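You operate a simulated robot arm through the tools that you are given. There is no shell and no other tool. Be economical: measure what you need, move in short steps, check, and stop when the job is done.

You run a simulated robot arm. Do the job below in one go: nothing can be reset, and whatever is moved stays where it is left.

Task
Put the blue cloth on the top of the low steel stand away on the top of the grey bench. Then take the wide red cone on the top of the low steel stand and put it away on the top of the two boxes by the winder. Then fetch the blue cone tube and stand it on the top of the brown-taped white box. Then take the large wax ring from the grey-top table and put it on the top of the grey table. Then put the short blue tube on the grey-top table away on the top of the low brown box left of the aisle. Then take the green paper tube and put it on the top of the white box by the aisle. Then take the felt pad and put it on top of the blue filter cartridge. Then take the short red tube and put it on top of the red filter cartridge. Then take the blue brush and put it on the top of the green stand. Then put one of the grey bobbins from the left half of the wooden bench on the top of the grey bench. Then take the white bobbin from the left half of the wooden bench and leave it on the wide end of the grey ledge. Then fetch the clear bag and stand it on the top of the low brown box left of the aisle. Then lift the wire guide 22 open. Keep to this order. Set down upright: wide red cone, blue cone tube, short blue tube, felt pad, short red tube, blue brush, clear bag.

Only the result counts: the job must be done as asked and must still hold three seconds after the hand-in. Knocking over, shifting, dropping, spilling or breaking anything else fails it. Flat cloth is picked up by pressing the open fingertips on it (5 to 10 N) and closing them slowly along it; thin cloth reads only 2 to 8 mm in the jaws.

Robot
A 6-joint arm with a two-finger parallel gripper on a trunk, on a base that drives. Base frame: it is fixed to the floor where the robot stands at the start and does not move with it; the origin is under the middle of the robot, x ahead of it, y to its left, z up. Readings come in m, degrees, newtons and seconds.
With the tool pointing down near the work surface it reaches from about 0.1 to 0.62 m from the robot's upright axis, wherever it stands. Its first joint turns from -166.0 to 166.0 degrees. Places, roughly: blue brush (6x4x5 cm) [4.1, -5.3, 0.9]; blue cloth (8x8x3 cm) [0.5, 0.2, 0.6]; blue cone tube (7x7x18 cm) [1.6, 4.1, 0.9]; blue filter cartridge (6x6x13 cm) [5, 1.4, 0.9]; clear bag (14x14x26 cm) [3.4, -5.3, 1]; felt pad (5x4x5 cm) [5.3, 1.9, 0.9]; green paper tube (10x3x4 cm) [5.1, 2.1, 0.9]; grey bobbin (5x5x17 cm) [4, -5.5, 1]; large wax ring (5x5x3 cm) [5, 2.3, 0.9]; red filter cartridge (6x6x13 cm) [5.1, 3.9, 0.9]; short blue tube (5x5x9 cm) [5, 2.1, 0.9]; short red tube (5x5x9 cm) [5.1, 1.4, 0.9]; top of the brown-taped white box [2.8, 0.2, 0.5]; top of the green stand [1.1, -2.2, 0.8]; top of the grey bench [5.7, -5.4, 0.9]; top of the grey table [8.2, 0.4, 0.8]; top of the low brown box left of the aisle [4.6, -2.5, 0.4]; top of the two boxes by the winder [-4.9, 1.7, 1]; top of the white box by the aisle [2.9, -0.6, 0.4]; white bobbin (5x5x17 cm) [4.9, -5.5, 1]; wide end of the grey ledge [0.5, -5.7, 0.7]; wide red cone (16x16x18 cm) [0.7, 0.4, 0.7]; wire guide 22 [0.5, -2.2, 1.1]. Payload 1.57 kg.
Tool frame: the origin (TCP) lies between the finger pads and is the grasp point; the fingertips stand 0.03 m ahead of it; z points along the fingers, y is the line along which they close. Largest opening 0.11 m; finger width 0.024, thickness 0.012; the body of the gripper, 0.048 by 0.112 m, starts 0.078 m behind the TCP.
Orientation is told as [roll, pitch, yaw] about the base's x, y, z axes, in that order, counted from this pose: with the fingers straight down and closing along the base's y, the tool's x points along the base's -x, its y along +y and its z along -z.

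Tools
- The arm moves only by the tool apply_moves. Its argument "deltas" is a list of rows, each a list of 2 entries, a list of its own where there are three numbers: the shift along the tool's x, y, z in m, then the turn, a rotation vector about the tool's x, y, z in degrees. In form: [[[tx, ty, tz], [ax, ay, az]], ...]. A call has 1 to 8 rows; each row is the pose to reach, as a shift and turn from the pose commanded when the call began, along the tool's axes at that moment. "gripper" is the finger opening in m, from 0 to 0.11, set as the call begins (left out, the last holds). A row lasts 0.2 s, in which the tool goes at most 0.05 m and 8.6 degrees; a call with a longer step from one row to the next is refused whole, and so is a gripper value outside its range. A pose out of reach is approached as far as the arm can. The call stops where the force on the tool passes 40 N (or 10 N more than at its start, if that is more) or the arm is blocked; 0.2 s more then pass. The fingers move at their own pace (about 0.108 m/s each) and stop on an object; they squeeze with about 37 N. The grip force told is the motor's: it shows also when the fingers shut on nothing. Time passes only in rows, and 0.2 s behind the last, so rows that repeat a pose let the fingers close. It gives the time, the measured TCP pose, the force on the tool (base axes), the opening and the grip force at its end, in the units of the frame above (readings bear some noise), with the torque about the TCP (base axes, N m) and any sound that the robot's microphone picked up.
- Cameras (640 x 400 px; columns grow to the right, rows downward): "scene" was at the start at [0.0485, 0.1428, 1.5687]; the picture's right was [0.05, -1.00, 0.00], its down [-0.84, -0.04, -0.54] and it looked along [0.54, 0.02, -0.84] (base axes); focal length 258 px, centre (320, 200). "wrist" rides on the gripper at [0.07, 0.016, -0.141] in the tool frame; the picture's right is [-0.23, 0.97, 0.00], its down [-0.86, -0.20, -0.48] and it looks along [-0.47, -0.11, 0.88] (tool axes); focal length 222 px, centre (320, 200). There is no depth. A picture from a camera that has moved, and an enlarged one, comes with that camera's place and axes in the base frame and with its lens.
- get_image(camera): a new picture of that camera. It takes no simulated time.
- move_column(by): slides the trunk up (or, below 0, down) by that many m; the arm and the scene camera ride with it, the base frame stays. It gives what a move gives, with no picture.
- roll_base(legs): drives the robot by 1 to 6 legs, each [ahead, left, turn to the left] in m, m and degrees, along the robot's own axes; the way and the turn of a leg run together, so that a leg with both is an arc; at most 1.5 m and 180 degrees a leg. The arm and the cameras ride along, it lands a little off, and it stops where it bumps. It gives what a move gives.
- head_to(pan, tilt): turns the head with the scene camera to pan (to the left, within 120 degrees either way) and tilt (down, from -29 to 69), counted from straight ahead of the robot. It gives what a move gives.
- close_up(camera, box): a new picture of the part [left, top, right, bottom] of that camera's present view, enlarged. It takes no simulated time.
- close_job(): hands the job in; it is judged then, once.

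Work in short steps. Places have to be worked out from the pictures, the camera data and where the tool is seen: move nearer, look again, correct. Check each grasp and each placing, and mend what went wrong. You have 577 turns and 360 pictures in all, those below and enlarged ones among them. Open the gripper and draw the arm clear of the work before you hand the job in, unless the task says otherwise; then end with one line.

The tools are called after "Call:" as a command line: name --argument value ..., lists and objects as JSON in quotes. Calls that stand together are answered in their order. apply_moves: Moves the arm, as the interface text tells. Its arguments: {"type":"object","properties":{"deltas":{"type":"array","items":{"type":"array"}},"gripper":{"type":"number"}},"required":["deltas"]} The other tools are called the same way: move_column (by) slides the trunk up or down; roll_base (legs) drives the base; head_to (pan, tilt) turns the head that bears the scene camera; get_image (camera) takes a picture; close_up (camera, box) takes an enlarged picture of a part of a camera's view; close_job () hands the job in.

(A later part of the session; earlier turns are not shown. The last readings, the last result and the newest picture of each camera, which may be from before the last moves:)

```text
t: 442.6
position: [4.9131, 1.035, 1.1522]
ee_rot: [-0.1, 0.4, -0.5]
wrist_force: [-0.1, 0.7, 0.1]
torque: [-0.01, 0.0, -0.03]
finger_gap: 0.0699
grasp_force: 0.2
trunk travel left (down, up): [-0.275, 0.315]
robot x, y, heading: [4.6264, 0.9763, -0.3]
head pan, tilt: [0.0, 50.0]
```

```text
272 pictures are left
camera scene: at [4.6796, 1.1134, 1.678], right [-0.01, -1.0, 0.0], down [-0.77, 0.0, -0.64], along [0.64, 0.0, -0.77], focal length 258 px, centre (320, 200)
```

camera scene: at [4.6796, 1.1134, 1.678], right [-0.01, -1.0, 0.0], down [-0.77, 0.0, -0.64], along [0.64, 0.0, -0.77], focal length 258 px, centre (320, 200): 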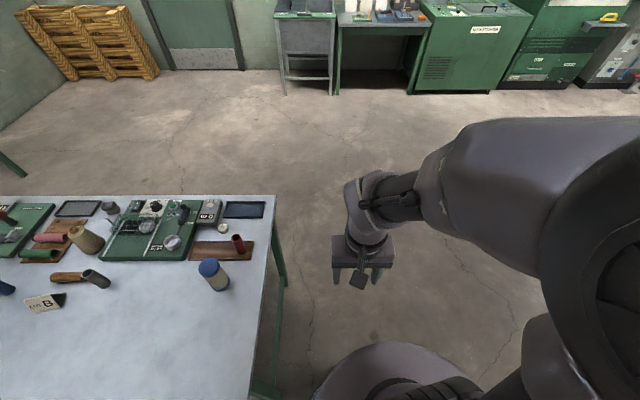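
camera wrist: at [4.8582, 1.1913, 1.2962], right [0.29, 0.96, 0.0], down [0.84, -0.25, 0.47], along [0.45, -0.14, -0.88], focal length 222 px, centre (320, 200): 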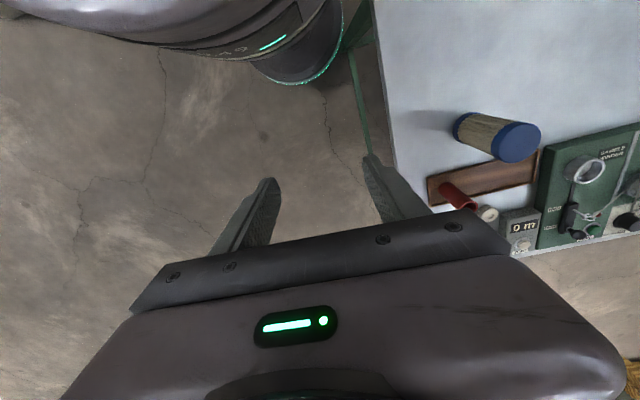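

Call:
roll_base --legs '[[-0.22, 0, 0.3]]'

Call:
roll_base --legs '[[0, 0.6, 0]]'

```text
t: 444.2
position: [4.6928, 1.0366, 1.1541]
ee_rot: [-0.1, 0.5, -0.4]
wrist_force: [-0.3, -0.5, 0.3]
torque: [-0.01, -0.04, -0.02]
finger_gap: 0.0703
grasp_force: 0.1
trunk travel left (down, up): [-0.275, 0.315]
robot x, y, heading: [4.4012, 0.9752, -0.5]
head pan, tilt: [0.0, 50.0]
```

```text
t: 447.6
position: [4.6964, 1.6414, 1.1522]
ee_rot: [-0.2, 0.5, -0.3]
wrist_force: [-0.6, 0.6, 0.8]
torque: [-0.03, -0.03, 0.02]
finger_gap: 0.0701
grasp_force: 0.0
trunk travel left (down, up): [-0.275, 0.315]
robot x, y, heading: [4.4037, 1.58, -0.2]
head pan, tilt: [0.0, 50.0]
```

Call:
roll_base --legs '[[0, 0.6, 0]]'

Call:
get_image --camera "scene"

Call:
get_image --camera "wrist"

```text
t: 451.0
position: [4.6949, 2.2397, 1.1521]
ee_rot: [-0.2, 0.4, 0.2]
wrist_force: [1.3, 0.8, -0.4]
torque: [-0.01, 0.0, 0.02]
finger_gap: 0.07
grasp_force: 0.0
trunk travel left (down, up): [-0.275, 0.315]
robot x, y, heading: [4.4081, 2.1748, 0.1]
head pan, tilt: [0.0, 50.0]
```

```text
271 pictures are left
camera scene: at [4.4616, 2.3152, 1.6779], right [0.0, -1.0, 0.0], down [-0.77, 0.0, -0.64], along [0.64, 0.0, -0.77], focal length 258 px, centre (320, 200)
```

scene: 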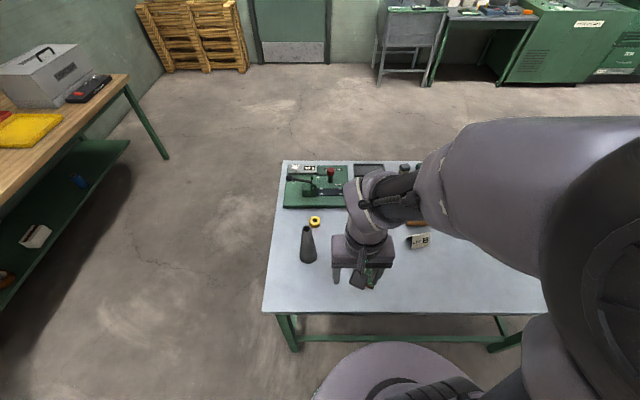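

```text
270 pictures are left
camera wrist: at [4.6264, 2.2567, 1.2953], right [0.22, 0.97, -0.01], down [0.86, -0.2, 0.47], along [0.46, -0.11, -0.88], focal length 222 px, centre (320, 200)
```

wrist: 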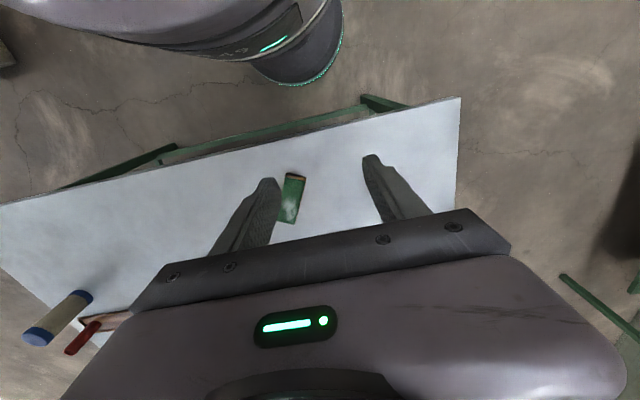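

Call:
close_up --camera "scene" --box '[260, 150, 440, 290]'

```text
2.86 times, centred on (350, 220) of scene
camera zoom: at [4.4616, 2.3152, 1.6779], right [0.0, -1.0, 0.0], down [-0.77, 0.0, -0.64], along [0.64, 0.0, -0.77], focal length 736 px, centre (234, 143)
```

zoom: 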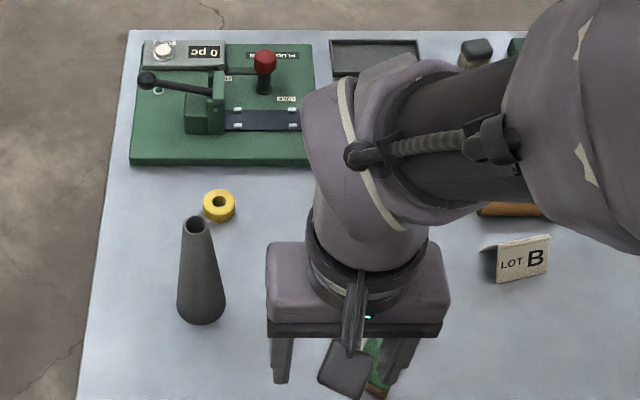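

The wax ring is the yellow ring at about (5.023, 2.336); a tall grey cone stands at (4.88, 2.355) in front of it. I shift the base slightly and will approach with the gripper yawed 45° so the wrist camera clears the cone.

Call:
roll_base --legs '[[0.025, 0.1, 0]]'

Call:
apply_moves --deltas '[[[0, 0, 0], [0, 0, -8]], [[0, 0, 0], [0, 0, -16]], [[-0.02, -0.01, 0], [0, 0, -24]], [[-0.06, -0.02, 0], [0, 0, -32]], [[-0.1, -0.03, 0], [0, 0, -40]], [[-0.14, -0.035, 0], [0, 0, -45]], [[-0.18, -0.035, 0], [0, 0, -45]]]'

Call:
get_image --camera "wrist"

Call:
get_image --camera "scene"

```text
t: 452.2
position: [4.7203, 2.341, 1.1525]
ee_rot: [-0.2, 0.5, 0.2]
wrist_force: [0.8, 1.0, -0.6]
torque: [-0.03, -0.03, 0.0]
finger_gap: 0.0698
grasp_force: 0.1
trunk travel left (down, up): [-0.275, 0.315]
robot x, y, heading: [4.43, 2.2771, 0.3]
head pan, tilt: [0.0, 50.0]
```

```text
t: 453.8
position: [4.9018, 2.3078, 1.1509]
ee_rot: [0.3, 0.5, 45.3]
wrist_force: [0.6, 0.5, -0.4]
torque: [0.02, 0.01, -0.06]
finger_gap: 0.0697
grasp_force: 0.1
trunk travel left (down, up): [-0.275, 0.315]
robot x, y, heading: [4.4326, 2.2805, 0.4]
head pan, tilt: [0.0, 50.0]
```

```text
268 pictures are left
camera wrist: at [4.8416, 2.2703, 1.2936], right [-0.53, 0.85, 0.0], down [0.75, 0.47, 0.47], along [0.4, 0.25, -0.88], focal length 222 px, centre (320, 200)
```

wrist: 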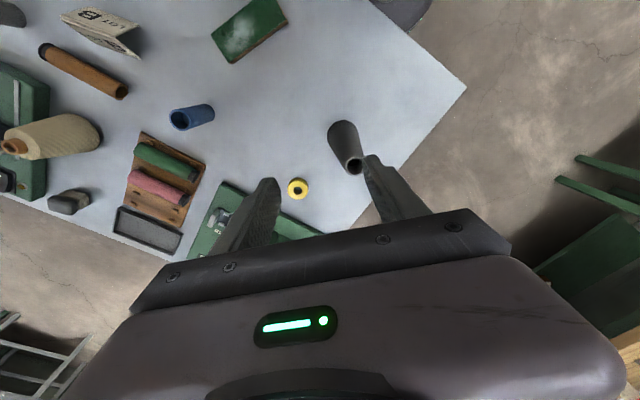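

```text
267 pictures are left
camera scene: at [4.4877, 2.4155, 1.6779], right [0.01, -1.0, 0.0], down [-0.77, 0.0, -0.64], along [0.64, 0.0, -0.77], focal length 258 px, centre (320, 200)
```

scene: 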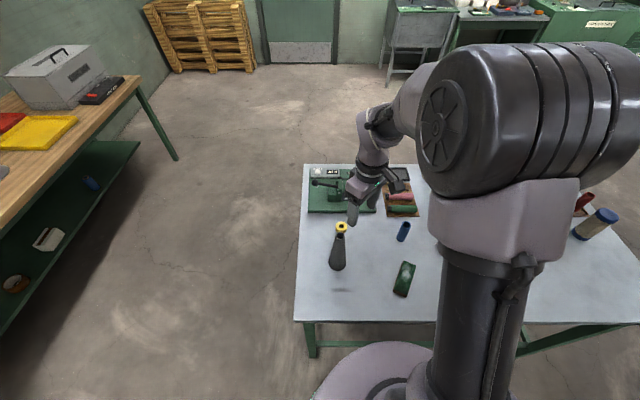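

Call:
apply_moves --deltas '[[[-0.036, -0.023, 0], [0, 0, 0]], [[-0.072, -0.047, 0], [0, 0, 0]], [[-0.107, -0.07, 0], [0, 0, 0]], [[-0.107, -0.07, 0.04], [0, 0, 0]], [[-0.107, -0.07, 0.08], [0, 0, 0]], [[-0.107, -0.07, 0.12], [0, 0, 0]], [[-0.107, -0.07, 0.16], [0, 0, 0]], [[-0.107, -0.07, 0.18], [0, 0, 0]]]' --gripper 0.07

Call:
close_up --camera "wrist" --box '[200, 80, 440, 230]'

Call:
close_up --camera "scene" --box '[290, 150, 450, 270]'

```text
t: 455.6
position: [5.0247, 2.3322, 0.9694]
ee_rot: [0.2, 0.5, 45.2]
wrist_force: [-0.4, 1.0, 0.3]
torque: [-0.02, 0.01, -0.01]
finger_gap: 0.0702
grasp_force: 0.0
trunk travel left (down, up): [-0.275, 0.315]
robot x, y, heading: [4.4293, 2.2767, 0.3]
head pan, tilt: [0.0, 50.0]
```

```text
2.67 times, centred on (320, 155) of wrist
camera zoom: at [4.9642, 2.2955, 1.1124], right [-0.53, 0.85, 0.0], down [0.75, 0.47, 0.47], along [0.4, 0.25, -0.88], focal length 592 px, centre (320, 320)
```

zoom: 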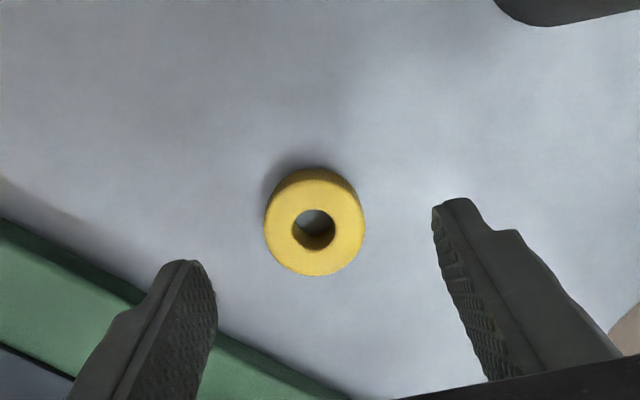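

```text
3.33 times, centred on (370, 210) of scene
camera zoom: at [4.4862, 2.4155, 1.678], right [0.01, -1.0, 0.0], down [-0.77, 0.0, -0.64], along [0.64, 0.0, -0.77], focal length 859 px, centre (153, 167)
```

zoom: 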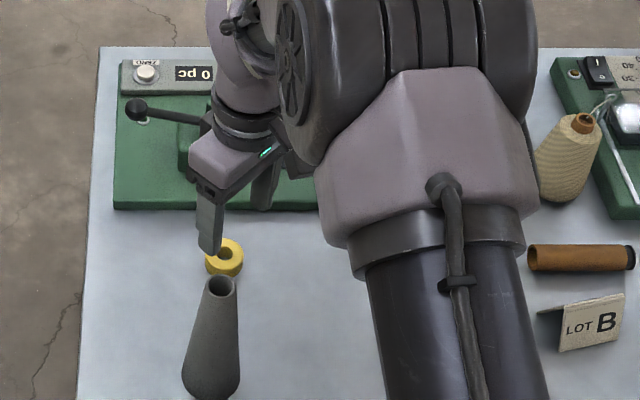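

Call:
apply_moves --deltas '[[[-0.009, -0.004, 0.025], [0, 0, 0]], [[-0.009, -0.004, 0.05], [0, 0, 0]], [[-0.009, -0.004, 0.068], [0, 0, 0]], [[-0.009, -0.004, 0.076], [0, 0, 0]], [[-0.009, -0.004, 0.076], [0, 0, 0]]]' --gripper 0.066

Call:
close_up --camera "wrist" --box '[200, 80, 440, 230]'

```text
t: 456.8
position: [5.0354, 2.336, 0.8939]
ee_rot: [0.1, 0.6, 45.2]
wrist_force: [-0.6, 0.6, -0.5]
torque: [0.0, 0.01, 0.02]
finger_gap: 0.066
grasp_force: 0.0
trunk travel left (down, up): [-0.275, 0.315]
robot x, y, heading: [4.4308, 2.2751, 0.5]
head pan, tilt: [0.0, 50.0]
```

```text
2.67 times, centred on (320, 155) of wrist
camera zoom: at [4.9745, 2.2991, 1.037], right [-0.53, 0.85, 0.0], down [0.75, 0.47, 0.47], along [0.4, 0.25, -0.88], focal length 592 px, centre (320, 320)
```

zoom: 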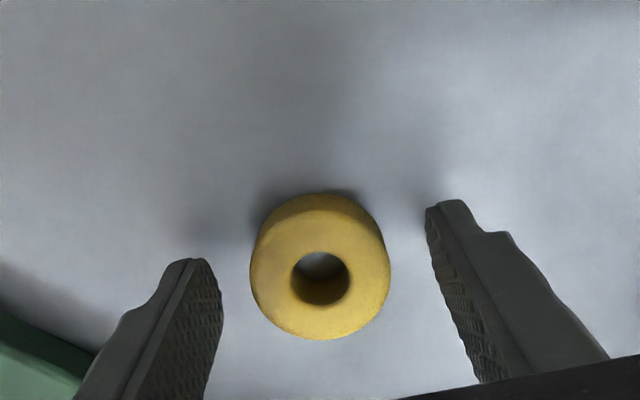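

Call:
apply_moves --deltas '[[[0.004, 0, 0.003], [0, 0, 0]], [[0.004, 0, 0.006], [0, 0, 0]], [[0.004, 0, 0.009], [0, 0, 0]], [[0.004, 0, 0.012], [0, 0, 0]], [[0.004, 0, 0.012], [0, 0, 0]]]'

```text
t: 458.0
position: [5.029, 2.3322, 0.881]
ee_rot: [0.2, 0.5, 45.2]
wrist_force: [0.2, -0.5, -0.8]
torque: [0.02, -0.02, 0.02]
finger_gap: 0.066
grasp_force: 0.0
trunk travel left (down, up): [-0.275, 0.315]
robot x, y, heading: [4.4316, 2.2753, 0.3]
head pan, tilt: [0.0, 50.0]
```

Call:
apply_moves --deltas '[[[0, 0, 0.003], [0, 0, 0]], [[0, 0, 0.005], [0, 0, 0]], [[0, 0, 0.005], [0, 0, 0]]]'

Call:
apply_moves --deltas '[[[0, 0, 0], [0, 0, 0]], [[0, 0, 0], [0, 0, 0]], [[0, 0, 0], [0, 0, 0]], [[0, 0, 0], [0, 0, 0]]]' --gripper 0.0

Call:
close_up --camera "wrist" --box '[200, 80, 440, 230]'

```text
t: 458.8
position: [5.0294, 2.3313, 0.8812]
ee_rot: [0.0, 0.1, 45.3]
wrist_force: [3.6, -1.5, 36.0]
torque: [0.56, -0.09, -0.18]
finger_gap: 0.066
grasp_force: 0.0
trunk travel left (down, up): [-0.275, 0.315]
robot x, y, heading: [4.4338, 2.2728, 0.3]
head pan, tilt: [0.0, 50.0]
```

```text
t: 459.4
position: [5.0282, 2.3323, 0.8802]
ee_rot: [0.1, 0.2, 45.2]
wrist_force: [-9.6, -2.1, 22.5]
torque: [-0.01, -0.05, 0.04]
finger_gap: 0.0417
grasp_force: 36.7
trunk travel left (down, up): [-0.275, 0.315]
robot x, y, heading: [4.4335, 2.2734, 0.4]
head pan, tilt: [0.0, 50.0]
stopped in row 3: the force on the tool passed its limit at 46 N (the readings are from after the stop); the commanded pose is now the measured one
```

```text
2.67 times, centred on (320, 155) of wrist
camera zoom: at [4.968, 2.2948, 1.0229], right [-0.53, 0.85, 0.0], down [0.75, 0.47, 0.47], along [0.4, 0.25, -0.88], focal length 592 px, centre (320, 320)
```

zoom: 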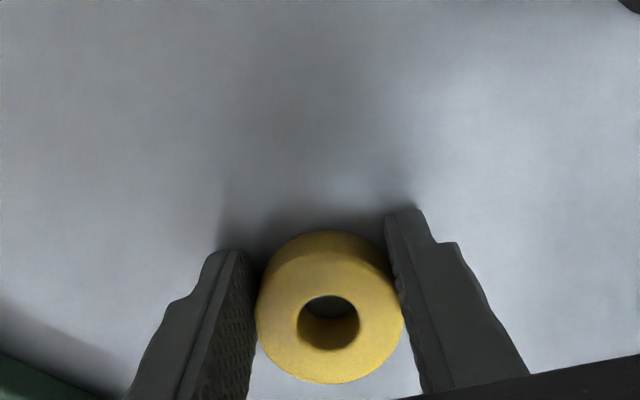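

Ring gripped (42 mm); table top ≈ 0.85. I lift slowly straight up.

Call:
apply_moves --deltas '[[[0, 0, -0.005], [0, 0, 0]], [[0, 0, -0.015], [0, 0, 0]], [[0, 0, -0.035], [0, 0, 0]], [[0, 0, -0.06], [0, 0, 0]], [[0, 0, -0.095], [0, 0, 0]], [[0, 0, -0.13], [0, 0, 0]], [[0, 0, -0.17], [0, 0, 0]], [[0, 0, -0.21], [0, 0, 0]]]'

Call:
apply_moves --deltas '[[[0, 0, -0.04], [0, 0, 0]], [[0, 0, -0.08], [0, 0, 0]], [[0.03, 0.03, -0.08], [0, 0, 0]], [[0.06, 0.06, -0.08], [0, 0, 0]], [[0.09, 0.09, -0.08], [0, 0, 0]], [[0.12, 0.12, -0.08], [0, 0, 0]], [[0.15, 0.15, -0.08], [0, 0, 0]], [[0.17, 0.18, -0.08], [0, 0, 0]]]'

Call:
get_image --camera "wrist"

Call:
get_image --camera "scene"

```text
t: 461.2
position: [5.0304, 2.3324, 1.0894]
ee_rot: [0.2, 0.4, 45.2]
wrist_force: [0.0, -0.2, 0.3]
torque: [0.01, -0.01, -0.01]
finger_gap: 0.0414
grasp_force: 36.2
trunk travel left (down, up): [-0.275, 0.315]
robot x, y, heading: [4.433, 2.2724, 0.3]
head pan, tilt: [0.0, 50.0]
```

```text
t: 463.0
position: [4.7815, 2.3398, 1.1718]
ee_rot: [0.1, 0.4, 45.2]
wrist_force: [0.0, -0.3, -0.5]
torque: [-0.02, -0.01, -0.01]
finger_gap: 0.0418
grasp_force: 36.6
trunk travel left (down, up): [-0.275, 0.315]
robot x, y, heading: [4.4282, 2.2762, 0.3]
head pan, tilt: [0.0, 50.0]
```

```text
262 pictures are left
camera wrist: at [4.7203, 2.3035, 1.3133], right [-0.53, 0.85, 0.0], down [0.75, 0.47, 0.47], along [0.4, 0.25, -0.88], focal length 222 px, centre (320, 200)
```

wrist: 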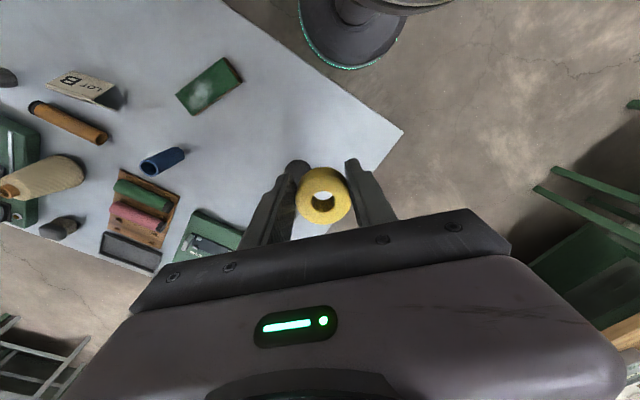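

```text
261 pictures are left
camera scene: at [4.485, 2.4157, 1.678], right [0.01, -1.0, 0.0], down [-0.77, 0.0, -0.64], along [0.64, 0.0, -0.77], focal length 258 px, centre (320, 200)
```

scene: 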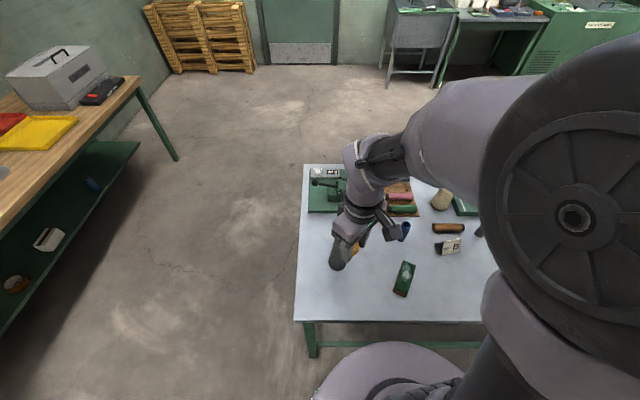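

Ring held, grey cone still standing. I drive south past the table then east toward the grey table.

Call:
roll_base --legs '[[-0.03, -0.8, -0.3], [0, -0.8, 0]]'

Call:
roll_base --legs '[[1.2, 0, 0], [1.1, 0, 0]]'

Call:
get_image --camera "scene"

```text
t: 470.3
position: [4.7645, 0.941, 1.1704]
ee_rot: [0.1, 0.2, 44.8]
wrist_force: [0.6, -0.9, -0.4]
torque: [0.01, -0.03, 0.01]
finger_gap: 0.0412
grasp_force: 36.8
trunk travel left (down, up): [-0.275, 0.315]
robot x, y, heading: [4.4118, 0.8821, -0.1]
head pan, tilt: [0.0, 50.0]
stopped in leg 2: the robot was blocked; the commanded pose is now the measured one
```

```text
t: 481.6
position: [7.054, 0.9673, 1.1696]
ee_rot: [0.2, 0.4, 45.7]
wrist_force: [-0.1, 0.1, -0.5]
torque: [0.0, 0.02, 0.03]
finger_gap: 0.0412
grasp_force: 36.5
trunk travel left (down, up): [-0.275, 0.315]
robot x, y, heading: [6.7038, 0.9027, 0.5]
head pan, tilt: [0.0, 50.0]
```

```text
260 pictures are left
camera scene: at [6.7556, 1.0416, 1.678], right [0.01, -1.0, 0.0], down [-0.77, -0.01, -0.64], along [0.64, 0.01, -0.77], focal length 258 px, centre (320, 200)
```

scene: 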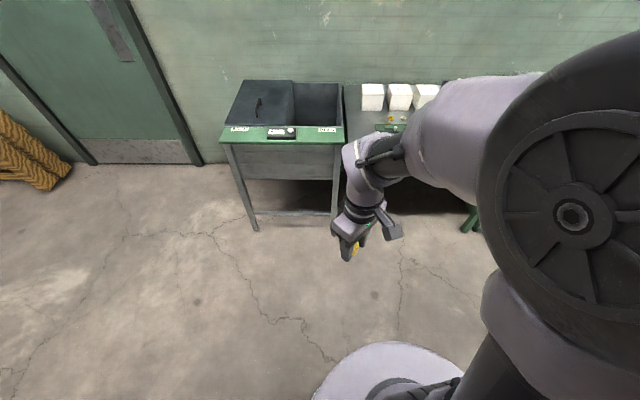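

Call:
roll_base --legs '[[0.3, -0.5, -0.5]]'

Call:
head_to --pan 0 --tilt 40

Call:
get_image --camera "scene"

Call:
get_image --camera "wrist"

```text
t: 484.9
position: [7.3515, 0.4627, 1.1696]
ee_rot: [0.3, 0.4, 44.9]
wrist_force: [1.0, 0.0, -0.5]
torque: [0.01, 0.02, 0.03]
finger_gap: 0.041
grasp_force: 37.0
trunk travel left (down, up): [-0.275, 0.315]
robot x, y, heading: [6.9973, 0.4005, 0.3]
head pan, tilt: [0.0, 50.0]
```

```text
t: 485.6
position: [7.3504, 0.462, 1.1702]
ee_rot: [0.1, 0.5, 44.7]
wrist_force: [-0.7, -0.3, -0.6]
torque: [-0.01, 0.01, 0.02]
finger_gap: 0.041
grasp_force: 37.6
trunk travel left (down, up): [-0.275, 0.315]
robot x, y, heading: [6.9991, 0.4012, -0.2]
head pan, tilt: [0.0, 40.0]
```

```text
259 pictures are left
camera scene: at [7.0634, 0.5404, 1.6921], right [0.0, -1.0, 0.0], down [-0.64, 0.0, -0.77], along [0.77, 0.0, -0.64], focal length 258 px, centre (320, 200)
```

scene: 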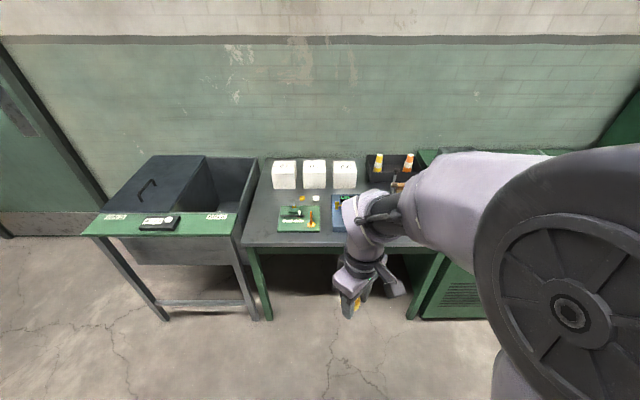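

```text
258 pictures are left
camera wrist: at [7.2903, 0.4266, 1.3131], right [-0.52, 0.85, 0.0], down [0.75, 0.46, 0.47], along [0.4, 0.25, -0.88], focal length 222 px, centre (320, 200)
```

wrist: 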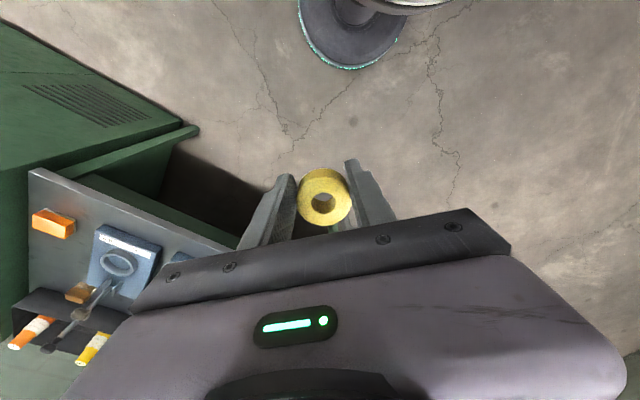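

Call:
close_up --camera "scene" --box '[230, 150, 390, 260]'

```text
3.64 times, centred on (310, 205) of scene
camera zoom: at [7.0634, 0.5404, 1.6921], right [0.0, -1.0, 0.0], down [-0.64, 0.0, -0.77], along [0.77, 0.0, -0.64], focal length 937 px, centre (356, 182)
```

zoom: 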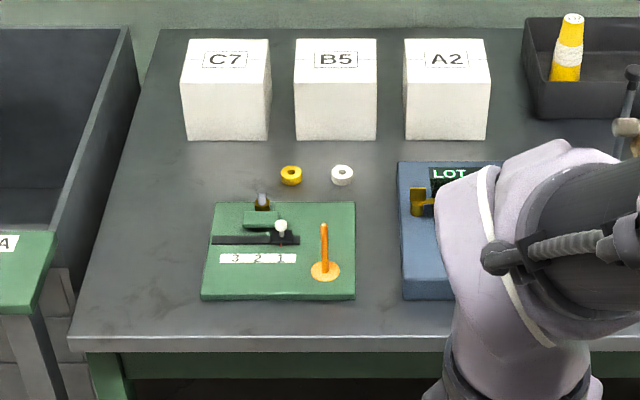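

Free spot on the grey table at about (8.0, 0.82), left of the green board. I roll up to it.

Call:
roll_base --legs '[[0.45, 0.22, 0]]'

Call:
get_image --camera "scene"

```text
t: 488.5
position: [7.8002, 0.6792, 1.1699]
ee_rot: [0.1, 0.4, 44.5]
wrist_force: [0.7, 0.1, 0.3]
torque: [-0.04, 0.0, -0.04]
finger_gap: 0.0411
grasp_force: 37.3
trunk travel left (down, up): [-0.275, 0.315]
robot x, y, heading: [7.4455, 0.6202, -0.4]
head pan, tilt: [0.0, 40.0]
```

```text
256 pictures are left
camera scene: at [7.5131, 0.7582, 1.6921], right [-0.01, -1.0, 0.0], down [-0.64, 0.0, -0.77], along [0.77, -0.01, -0.64], focal length 258 px, centre (320, 200)
```

scene: 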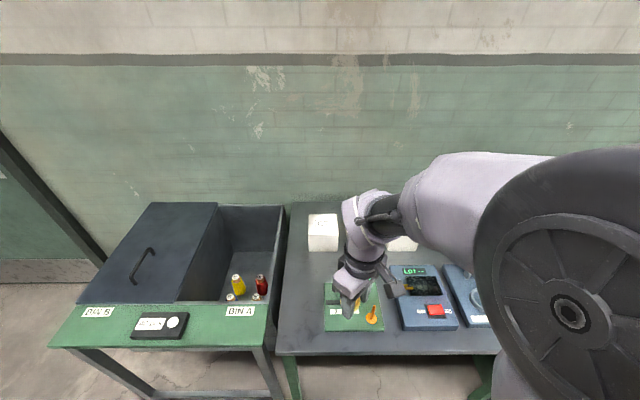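

Call:
apply_moves --deltas '[[[-0.04, -0.008, 0], [0, 0, 0]], [[-0.08, -0.016, 0], [0, 0, 0]], [[-0.12, -0.024, 0], [0, 0, 0]], [[-0.16, -0.032, 0], [0, 0, 0]], [[-0.2, -0.04, 0], [0, 0, 0]], [[-0.234, -0.047, 0], [0, 0, 0]], [[-0.234, -0.047, 0.04], [0, 0, 0]], [[-0.234, -0.047, 0.08], [0, 0, 0]]]'

Call:
apply_moves --deltas '[[[0, 0, 0.04], [0, 0, 0]], [[0, 0, 0.08], [0, 0, 0]], [[0, 0, 0.11], [0, 0, 0]], [[0, 0, 0.13], [0, 0, 0]], [[0, 0, 0.13], [0, 0, 0]]]'

Call:
get_image --camera "wrist"

Call:
get_image --camera "scene"

```text
t: 490.3
position: [7.9995, 0.8122, 1.0879]
ee_rot: [0.1, 0.4, 44.5]
wrist_force: [0.6, 0.4, 0.2]
torque: [0.05, -0.01, -0.01]
finger_gap: 0.0409
grasp_force: 37.0
trunk travel left (down, up): [-0.275, 0.315]
robot x, y, heading: [7.4488, 0.6152, -0.3]
head pan, tilt: [0.0, 40.0]
```

```text
t: 491.5
position: [7.9993, 0.8119, 0.9563]
ee_rot: [0.1, 0.5, 44.5]
wrist_force: [0.0, -0.2, 0.4]
torque: [0.0, -0.03, -0.02]
finger_gap: 0.0411
grasp_force: 36.6
trunk travel left (down, up): [-0.275, 0.315]
robot x, y, heading: [7.4524, 0.6218, -0.4]
head pan, tilt: [0.0, 40.0]
```

```text
255 pictures are left
camera wrist: at [7.9379, 0.7742, 1.1012], right [-0.52, 0.85, 0.0], down [0.75, 0.46, 0.47], along [0.4, 0.25, -0.88], focal length 222 px, centre (320, 200)
```

wrist: 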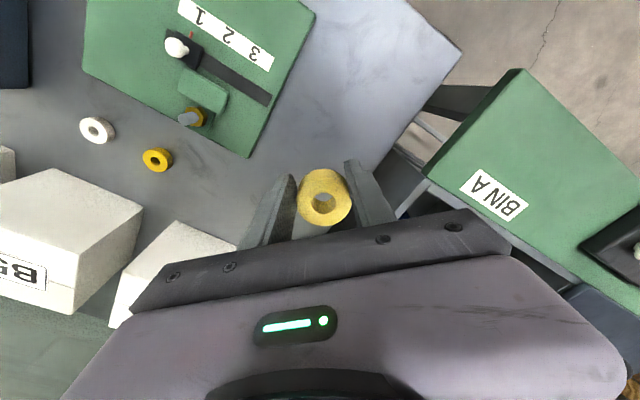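

```text
254 pictures are left
camera scene: at [7.5124, 0.7579, 1.6922], right [-0.01, -1.0, 0.0], down [-0.64, 0.0, -0.77], along [0.77, 0.0, -0.64], focal length 258 px, centre (320, 200)
```

scene: 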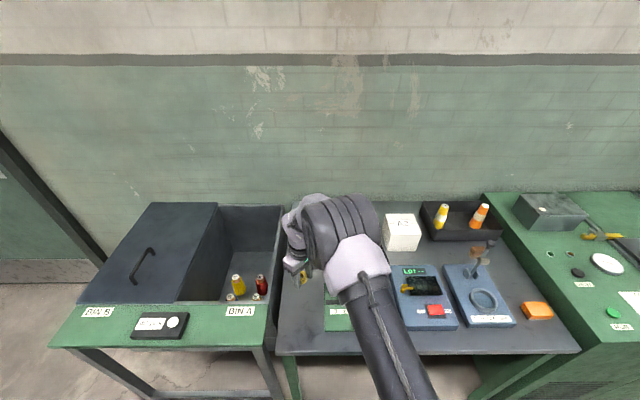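

The drop point is centred in the free space. I continue down.

Call:
apply_moves --deltas '[[[0, 0, 0.04], [0, 0, 0]], [[0, 0, 0.08], [0, 0, 0]], [[0, 0, 0.105], [0, 0, 0]], [[0, 0, 0.12], [0, 0, 0]], [[0, 0, 0.12], [0, 0, 0]]]'

Call:
apply_moves --deltas '[[[0, 0, 0.004], [0, 0, 0]], [[0, 0, 0.008], [0, 0, 0]], [[0, 0, 0.012], [0, 0, 0]], [[0, 0, 0.016], [0, 0, 0]], [[0, 0, 0.016], [0, 0, 0]]]'

```text
t: 492.7
position: [7.9973, 0.8089, 0.8389]
ee_rot: [0.1, 0.4, 44.5]
wrist_force: [0.2, -0.3, 0.7]
torque: [0.0, -0.01, 0.01]
finger_gap: 0.0411
grasp_force: 37.2
trunk travel left (down, up): [-0.275, 0.315]
robot x, y, heading: [7.4482, 0.6185, -0.5]
head pan, tilt: [0.0, 40.0]
```

```text
t: 493.7
position: [7.9979, 0.8097, 0.8304]
ee_rot: [0.0, 0.0, 44.6]
wrist_force: [-7.2, -3.2, 26.7]
torque: [0.13, 0.86, 0.04]
finger_gap: 0.0409
grasp_force: 37.0
trunk travel left (down, up): [-0.275, 0.315]
robot x, y, heading: [7.446, 0.6199, -0.5]
head pan, tilt: [0.0, 40.0]
stopped in row 4: the force on the tool passed its limit at 48 N (the readings are from after the stop); the commanded pose is now the measured one
```

Table contact at TCP 0.830 (top 0.80). Release and rise.

Call:
apply_moves --deltas '[[[0, 0, -0.001], [0, 0, 0]], [[0, 0, -0.001], [0, 0, 0]], [[0, 0, -0.001], [0, 0, 0]]]' --gripper 0.06

Call:
apply_moves --deltas '[[[0, 0, -0.02], [0, 0, 0]], [[0, 0, -0.05], [0, 0, 0]], [[0, 0, -0.09], [0, 0, 0]], [[0, 0, -0.13], [0, 0, 0]], [[0, 0, -0.17], [0, 0, 0]], [[0, 0, -0.21], [0, 0, 0]], [[0, 0, -0.25], [0, 0, 0]]]'

Call:
get_image --camera "wrist"

```text
t: 494.7
position: [8.0018, 0.8084, 0.8293]
ee_rot: [-0.1, 0.0, 44.5]
wrist_force: [0.3, -6.2, 13.6]
torque: [0.01, 0.38, 0.24]
finger_gap: 0.0554
grasp_force: 0.1
trunk travel left (down, up): [-0.275, 0.315]
robot x, y, heading: [7.4478, 0.6176, -0.3]
head pan, tilt: [0.0, 40.0]
stopped in row 3: the force on the tool passed its limit at 41 N (the readings are from after the stop); the commanded pose is now the measured one
```

```text
t: 496.3
position: [8.0002, 0.8104, 1.0787]
ee_rot: [0.0, 0.0, 44.5]
wrist_force: [-0.6, 0.3, -0.3]
torque: [0.02, 0.0, -0.02]
finger_gap: 0.0603
grasp_force: 0.2
trunk travel left (down, up): [-0.275, 0.315]
robot x, y, heading: [7.4502, 0.6192, -0.8]
head pan, tilt: [0.0, 40.0]
```

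```text
253 pictures are left
camera wrist: at [7.9392, 0.7728, 1.221], right [-0.52, 0.85, 0.0], down [0.75, 0.46, 0.48], along [0.41, 0.25, -0.88], focal length 222 px, centre (320, 200)
```

wrist: 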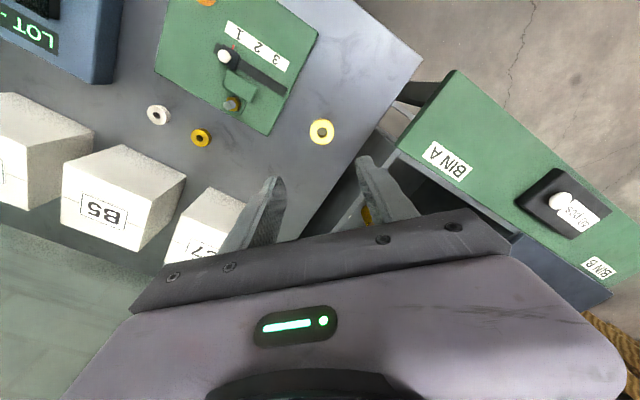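

Ring placed. Next the short blue tube: tuck and drive back to the west side of the grey-top table.

Call:
apply_moves --deltas '[[[0.04, 0.008, -0.02], [0, 0, 0]], [[0.08, 0.016, -0.04], [0, 0, 0]], [[0.12, 0.024, -0.06], [0, 0, 0]], [[0.16, 0.032, -0.08], [0, 0, 0]], [[0.2, 0.04, -0.09], [0, 0, 0]], [[0.24, 0.055, -0.09], [0, 0, 0]], [[0.27, 0.075, -0.09], [0, 0, 0]]]'

Call:
apply_moves --deltas '[[[0, 0, 0], [0, 0, 8]], [[0, 0, 0], [0, 0, 16]], [[0, 0, 0], [0, 0, 24]], [[0, 0, 0], [0, 0, 32]], [[0, 0, 0], [0, 0, 40]], [[0, 0, 0], [0, 0, 44]]]'

Call:
roll_base --legs '[[-1.2, 0.1, 0.5], [-1.2, 0.1, 0]]'

```text
t: 497.9
position: [7.7582, 0.6733, 1.1673]
ee_rot: [-0.2, 0.0, 44.5]
wrist_force: [-0.2, 0.7, 0.0]
torque: [0.0, -0.02, 0.0]
finger_gap: 0.0601
grasp_force: 0.0
trunk travel left (down, up): [-0.275, 0.315]
robot x, y, heading: [7.4454, 0.6188, -0.7]
head pan, tilt: [0.0, 40.0]
```

```text
t: 499.3
position: [7.7557, 0.6739, 1.1682]
ee_rot: [0.0, -0.1, 0.4]
wrist_force: [-0.2, 0.5, 0.4]
torque: [-0.02, 0.05, 0.02]
finger_gap: 0.0599
grasp_force: 0.1
trunk travel left (down, up): [-0.275, 0.315]
robot x, y, heading: [7.4485, 0.6176, -0.3]
head pan, tilt: [0.0, 40.0]
```

```text
t: 510.9
position: [5.4036, 0.8979, 1.1684]
ee_rot: [0.0, -0.1, -0.7]
wrist_force: [-0.4, -0.6, 0.3]
torque: [0.0, -0.01, -0.02]
finger_gap: 0.0599
grasp_force: 0.0
trunk travel left (down, up): [-0.275, 0.315]
robot x, y, heading: [5.0937, 0.8494, -1.8]
head pan, tilt: [0.0, 40.0]
```

Call:
roll_base --legs '[[0, 0, 1.8], [-0.6, 0.1, 0]]'

Call:
roll_base --legs '[[-0.07, 0.15, 0]]'

```text
t: 514.7
position: [4.8034, 1.0078, 1.1688]
ee_rot: [0.0, -0.2, 1.4]
wrist_force: [0.5, 0.0, -0.1]
torque: [0.02, 0.02, -0.04]
finger_gap: 0.06
grasp_force: 0.1
trunk travel left (down, up): [-0.275, 0.315]
robot x, y, heading: [4.4971, 0.9435, 0.4]
head pan, tilt: [0.0, 40.0]
```

```text
t: 516.1
position: [4.7329, 1.1561, 1.1695]
ee_rot: [-0.1, 0.0, 1.2]
wrist_force: [-0.6, -0.4, 0.7]
torque: [-0.04, -0.01, 0.02]
finger_gap: 0.0603
grasp_force: 0.0
trunk travel left (down, up): [-0.275, 0.315]
robot x, y, heading: [4.4281, 1.0957, 0.5]
head pan, tilt: [0.0, 40.0]
```

Call:
roll_base --legs '[[0, 0.5, -0.4], [0, 0.45, 0]]'

Call:
head_to --pan 0 --tilt 50

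Call:
get_image --camera "scene"

Call:
get_image --camera "wrist"

```text
t: 521.5
position: [4.7398, 2.1172, 1.1675]
ee_rot: [-0.1, -0.1, 0.0]
wrist_force: [-0.3, 0.3, 0.5]
torque: [-0.04, 0.0, -0.01]
finger_gap: 0.06
grasp_force: 0.0
trunk travel left (down, up): [-0.275, 0.315]
robot x, y, heading: [4.434, 2.0645, -0.8]
head pan, tilt: [0.0, 40.0]
```

```text
t: 522.2
position: [4.7408, 2.117, 1.1686]
ee_rot: [0.0, 0.0, -0.1]
wrist_force: [0.1, 0.4, 0.4]
torque: [0.04, 0.02, 0.02]
finger_gap: 0.0597
grasp_force: 0.0
trunk travel left (down, up): [-0.275, 0.315]
robot x, y, heading: [4.4268, 2.0678, -0.6]
head pan, tilt: [0.0, 50.0]
```

```text
252 pictures are left
camera scene: at [4.4895, 2.2026, 1.6781], right [-0.01, -1.0, 0.0], down [-0.77, 0.01, -0.64], along [0.64, -0.01, -0.77], focal length 258 px, centre (320, 200)
```

scene: 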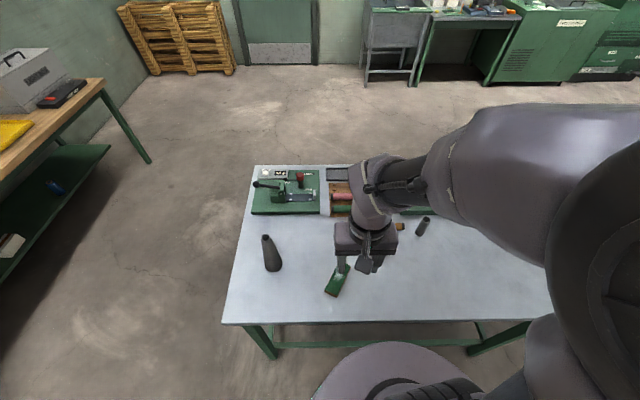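

```text
251 pictures are left
camera wrist: at [4.6699, 2.134, 1.3112], right [0.23, 0.97, 0.0], down [0.85, -0.2, 0.48], along [0.47, -0.11, -0.88], focal length 222 px, centre (320, 200)
```

wrist: 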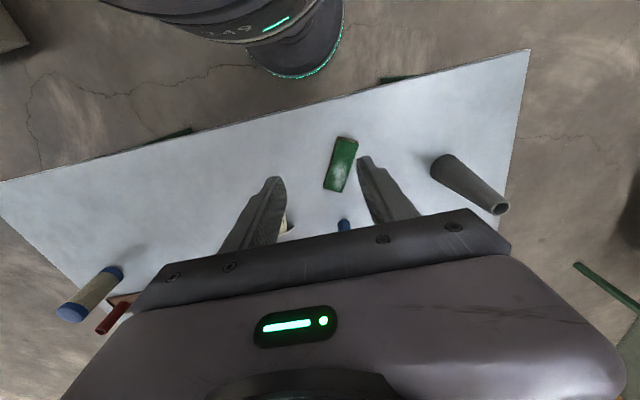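

Call:
apply_moves --deltas '[[[-0.04, 0, 0], [0, 0, 0]], [[-0.08, 0, 0], [0, 0, 0]], [[-0.12, 0, 0], [0, 0, 0]], [[-0.16, 0, 0], [0, 0, 0]], [[-0.2, -0.005, 0], [0, 0, 0]], [[-0.2, -0.005, 0], [0, 0, 0]]]' --gripper 0.08

Call:
get_image --camera "wrist"

Call:
close_up --camera "scene" --box '[240, 150, 440, 310]'

```text
t: 523.6
position: [4.9427, 2.113, 1.168]
ee_rot: [-0.1, -0.1, 0.1]
wrist_force: [0.0, -0.1, 0.1]
torque: [0.03, -0.01, 0.0]
finger_gap: 0.0801
grasp_force: 0.0
trunk travel left (down, up): [-0.275, 0.315]
robot x, y, heading: [4.4325, 2.0667, -0.9]
head pan, tilt: [0.0, 50.0]
```

```text
250 pictures are left
camera wrist: at [4.8717, 2.1305, 1.3106], right [0.23, 0.97, 0.0], down [0.85, -0.2, 0.48], along [0.47, -0.11, -0.88], focal length 222 px, centre (320, 200)
```

wrist: 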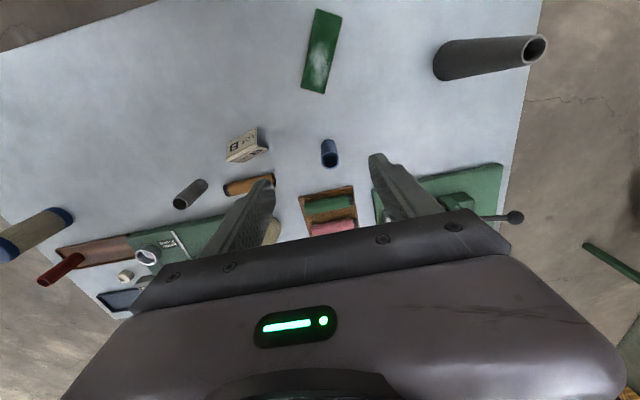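

```text
2.50 times, centred on (340, 230) of scene
camera zoom: at [4.4885, 2.2028, 1.6781], right [-0.01, -1.0, 0.0], down [-0.77, 0.01, -0.64], along [0.64, -0.01, -0.77], focal length 644 px, centre (270, 125)
```

zoom: 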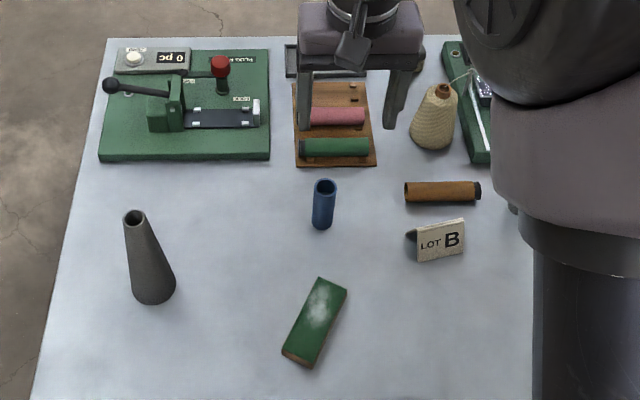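

Short blue tube stands at (4.994, 2.120). I move over it and descend.

Call:
apply_moves --deltas '[[[-0.025, 0.004, 0.02], [0, 0, 0]], [[-0.051, 0.008, 0.05], [0, 0, 0]], [[-0.051, 0.008, 0.09], [0, 0, 0]], [[-0.051, 0.008, 0.13], [0, 0, 0]], [[-0.051, 0.008, 0.17], [0, 0, 0]], [[-0.051, 0.008, 0.185], [0, 0, 0]], [[-0.051, 0.008, 0.185], [0, 0, 0]]]' --gripper 0.065

Call:
close_up --camera "wrist" --box '[200, 80, 440, 230]'

```text
t: 525.2
position: [4.9927, 2.1206, 0.9833]
ee_rot: [0.0, -0.1, 0.0]
wrist_force: [-0.2, -0.1, -0.6]
torque: [-0.02, 0.01, 0.01]
finger_gap: 0.0652
grasp_force: 0.0
trunk travel left (down, up): [-0.275, 0.315]
robot x, y, heading: [4.4307, 2.0622, -0.7]
head pan, tilt: [0.0, 50.0]
```

```text
2.67 times, centred on (320, 155) of wrist
camera zoom: at [4.922, 2.1369, 1.1256], right [0.23, 0.97, 0.0], down [0.85, -0.2, 0.48], along [0.47, -0.11, -0.88], focal length 592 px, centre (320, 320)
```

zoom: 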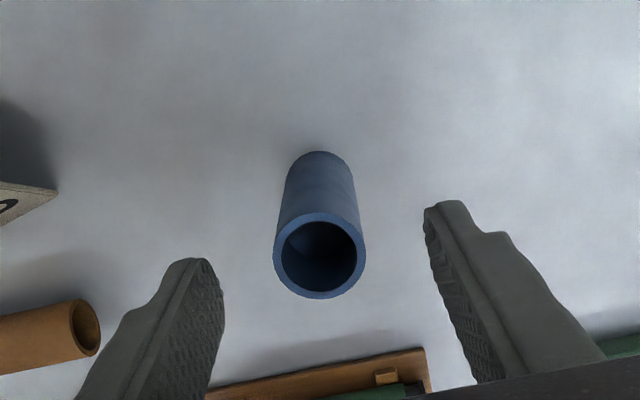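

Call:
apply_moves --deltas '[[[-0.003, -0.001, 0.03], [0, 0, 0]], [[-0.003, -0.001, 0.06], [0, 0, 0]], [[-0.003, -0.001, 0.075], [0, 0, 0]], [[-0.003, -0.001, 0.075], [0, 0, 0]]]'

Call:
apply_moves --deltas '[[[0, 0, 0], [0, 0, 0]], [[0, 0, 0], [0, 0, 0]], [[0, 0, 0], [0, 0, 0]], [[0, 0, 0], [0, 0, 0]]]' --gripper 0.0

Call:
apply_moves --deltas '[[[0, 0, -0.005], [0, 0, 0]], [[0, 0, -0.02], [0, 0, 0]], [[0, 0, -0.045], [0, 0, 0]], [[0, 0, -0.08], [0, 0, 0]], [[0, 0, -0.12], [0, 0, 0]], [[0, 0, -0.16], [0, 0, 0]], [[0, 0, -0.2], [0, 0, 0]], [[0, 0, -0.24], [0, 0, 0]]]'

Call:
get_image --camera "wrist"

```text
t: 526.2
position: [4.9963, 2.1192, 0.9092]
ee_rot: [0.0, -0.1, 0.0]
wrist_force: [-1.0, 0.5, 0.4]
torque: [0.0, -0.01, -0.01]
finger_gap: 0.0648
grasp_force: 0.0
trunk travel left (down, up): [-0.275, 0.315]
robot x, y, heading: [4.4341, 2.0665, -0.5]
head pan, tilt: [0.0, 50.0]
```

```text
t: 527.2
position: [4.9955, 2.1185, 0.9098]
ee_rot: [0.0, 0.0, 0.0]
wrist_force: [-1.3, 0.1, 0.5]
torque: [0.0, 0.01, 0.04]
finger_gap: 0.0305
grasp_force: 36.5
trunk travel left (down, up): [-0.275, 0.315]
robot x, y, heading: [4.4279, 2.0659, -0.6]
head pan, tilt: [0.0, 50.0]
```

```text
t: 529.0
position: [4.9926, 2.1207, 1.1488]
ee_rot: [-0.1, 0.0, 0.1]
wrist_force: [-0.4, -0.3, -0.5]
torque: [-0.01, -0.04, -0.02]
finger_gap: 0.0307
grasp_force: 37.0
trunk travel left (down, up): [-0.275, 0.315]
robot x, y, heading: [4.4301, 2.0648, -0.7]
head pan, tilt: [0.0, 50.0]
```

```text
247 pictures are left
camera wrist: at [4.9232, 2.137, 1.2922], right [0.23, 0.97, 0.0], down [0.86, -0.2, 0.48], along [0.47, -0.11, -0.88], focal length 222 px, centre (320, 200)
```

wrist: 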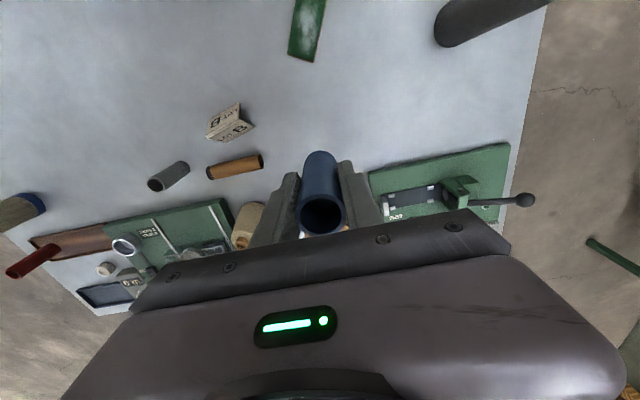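

Held. Tuck and drive to the low brown box.

Call:
apply_moves --deltas '[[[0.04, 0, 0], [0, 0, 0]], [[0.08, 0, 0], [0, 0, 0]], [[0.12, 0, 0], [0, 0, 0]], [[0.16, 0, 0], [0, 0, 0]], [[0.2, 0, 0], [0, 0, 0]], [[0.24, 0, 0], [0, 0, 0]]]'

Call:
roll_base --legs '[[-0.02, -0.5, 0.7], [0, -0.5, 0]]'

Call:
roll_base --legs '[[0.12, -0.06, 0], [0.18, 0, 0]]'

```text
t: 530.4
position: [4.7528, 2.119, 1.1481]
ee_rot: [0.0, -0.1, 0.1]
wrist_force: [-0.3, -0.4, -0.6]
torque: [0.04, -0.03, -0.02]
finger_gap: 0.0305
grasp_force: 37.6
trunk travel left (down, up): [-0.275, 0.315]
robot x, y, heading: [4.4287, 2.0626, -0.5]
head pan, tilt: [0.0, 50.0]
```

```text
t: 535.9
position: [4.7272, 1.1127, 1.1481]
ee_rot: [0.1, -0.1, 0.3]
wrist_force: [-0.6, -0.1, 0.2]
torque: [0.0, 0.05, -0.01]
finger_gap: 0.0306
grasp_force: 37.4
trunk travel left (down, up): [-0.275, 0.315]
robot x, y, heading: [4.4012, 1.0589, -0.7]
head pan, tilt: [0.0, 50.0]
```

```text
t: 538.3
position: [5.0305, 1.0498, 1.1494]
ee_rot: [0.1, 0.0, 0.2]
wrist_force: [0.1, -0.4, -1.1]
torque: [-0.05, 0.05, 0.0]
finger_gap: 0.0303
grasp_force: 37.0
trunk travel left (down, up): [-0.275, 0.315]
robot x, y, heading: [4.7066, 0.9933, -0.8]
head pan, tilt: [0.0, 50.0]
```

Call:
roll_base --legs '[[0, 0, 0.8], [0, -1.1, 0], [0, -1.1, 0], [0, 0, -90]]'

Call:
get_image --camera "scene"

```text
t: 553.3
position: [4.7221, -1.5149, 1.1477]
ee_rot: [0.0, 0.1, -91.6]
wrist_force: [0.3, -0.3, 0.5]
torque: [0.0, 0.02, 0.02]
finger_gap: 0.0303
grasp_force: 36.8
trunk travel left (down, up): [-0.275, 0.315]
robot x, y, heading: [4.676, -1.1899, -92.5]
head pan, tilt: [0.0, 50.0]
```

```text
246 pictures are left
camera scene: at [4.8124, -1.2546, 1.678], right [-1.0, 0.04, 0.0], down [0.03, 0.77, -0.64], along [-0.03, -0.64, -0.77], focal length 258 px, centre (320, 200)
```

scene: 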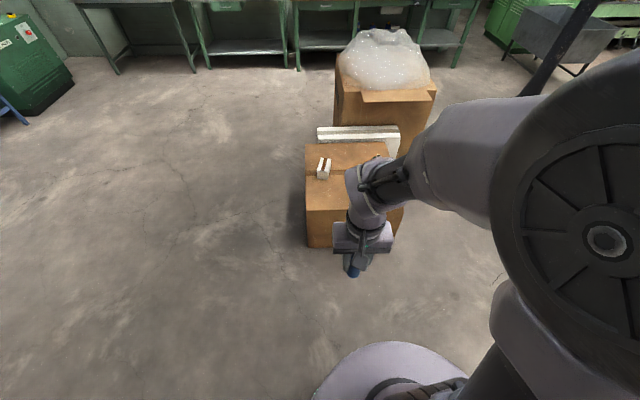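

Call:
roll_base --legs '[[0.62, 0.02, 2.5]]'

Call:
get_image --camera "scene"

Call:
get_image --camera "wrist"

```text
t: 556.8
position: [4.7434, -2.1259, 1.1481]
ee_rot: [0.1, 0.0, -89.1]
wrist_force: [-0.1, -0.5, -0.3]
torque: [0.01, 0.0, 0.0]
finger_gap: 0.0303
grasp_force: 36.8
trunk travel left (down, up): [-0.275, 0.315]
robot x, y, heading: [4.6827, -1.7981, -90.2]
head pan, tilt: [0.0, 50.0]
```

```text
245 pictures are left
camera scene: at [4.8222, -1.8603, 1.678], right [-1.0, 0.0, 0.0], down [0.0, 0.77, -0.64], along [0.0, -0.64, -0.77], focal length 258 px, centre (320, 200)
```

scene: 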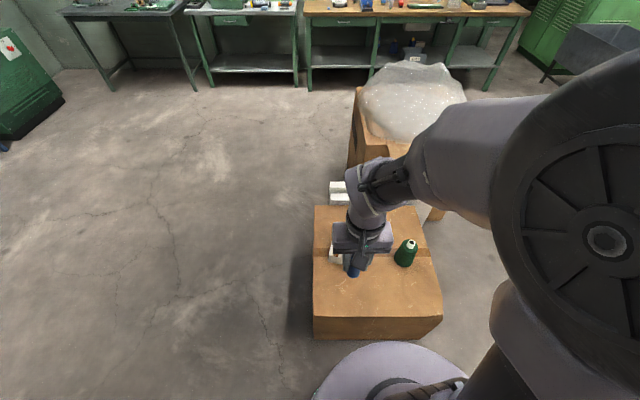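

```text
244 pictures are left
camera wrist: at [4.7582, -2.0541, 1.2909], right [0.98, -0.21, 0.0], down [-0.19, -0.86, 0.48], along [-0.1, -0.47, -0.88], focal length 222 px, centre (320, 200)
```

wrist: 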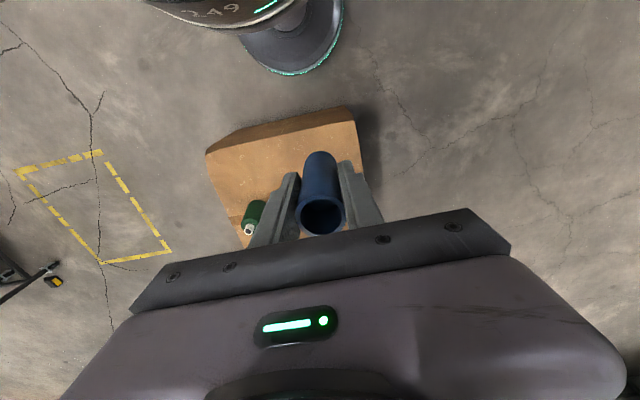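

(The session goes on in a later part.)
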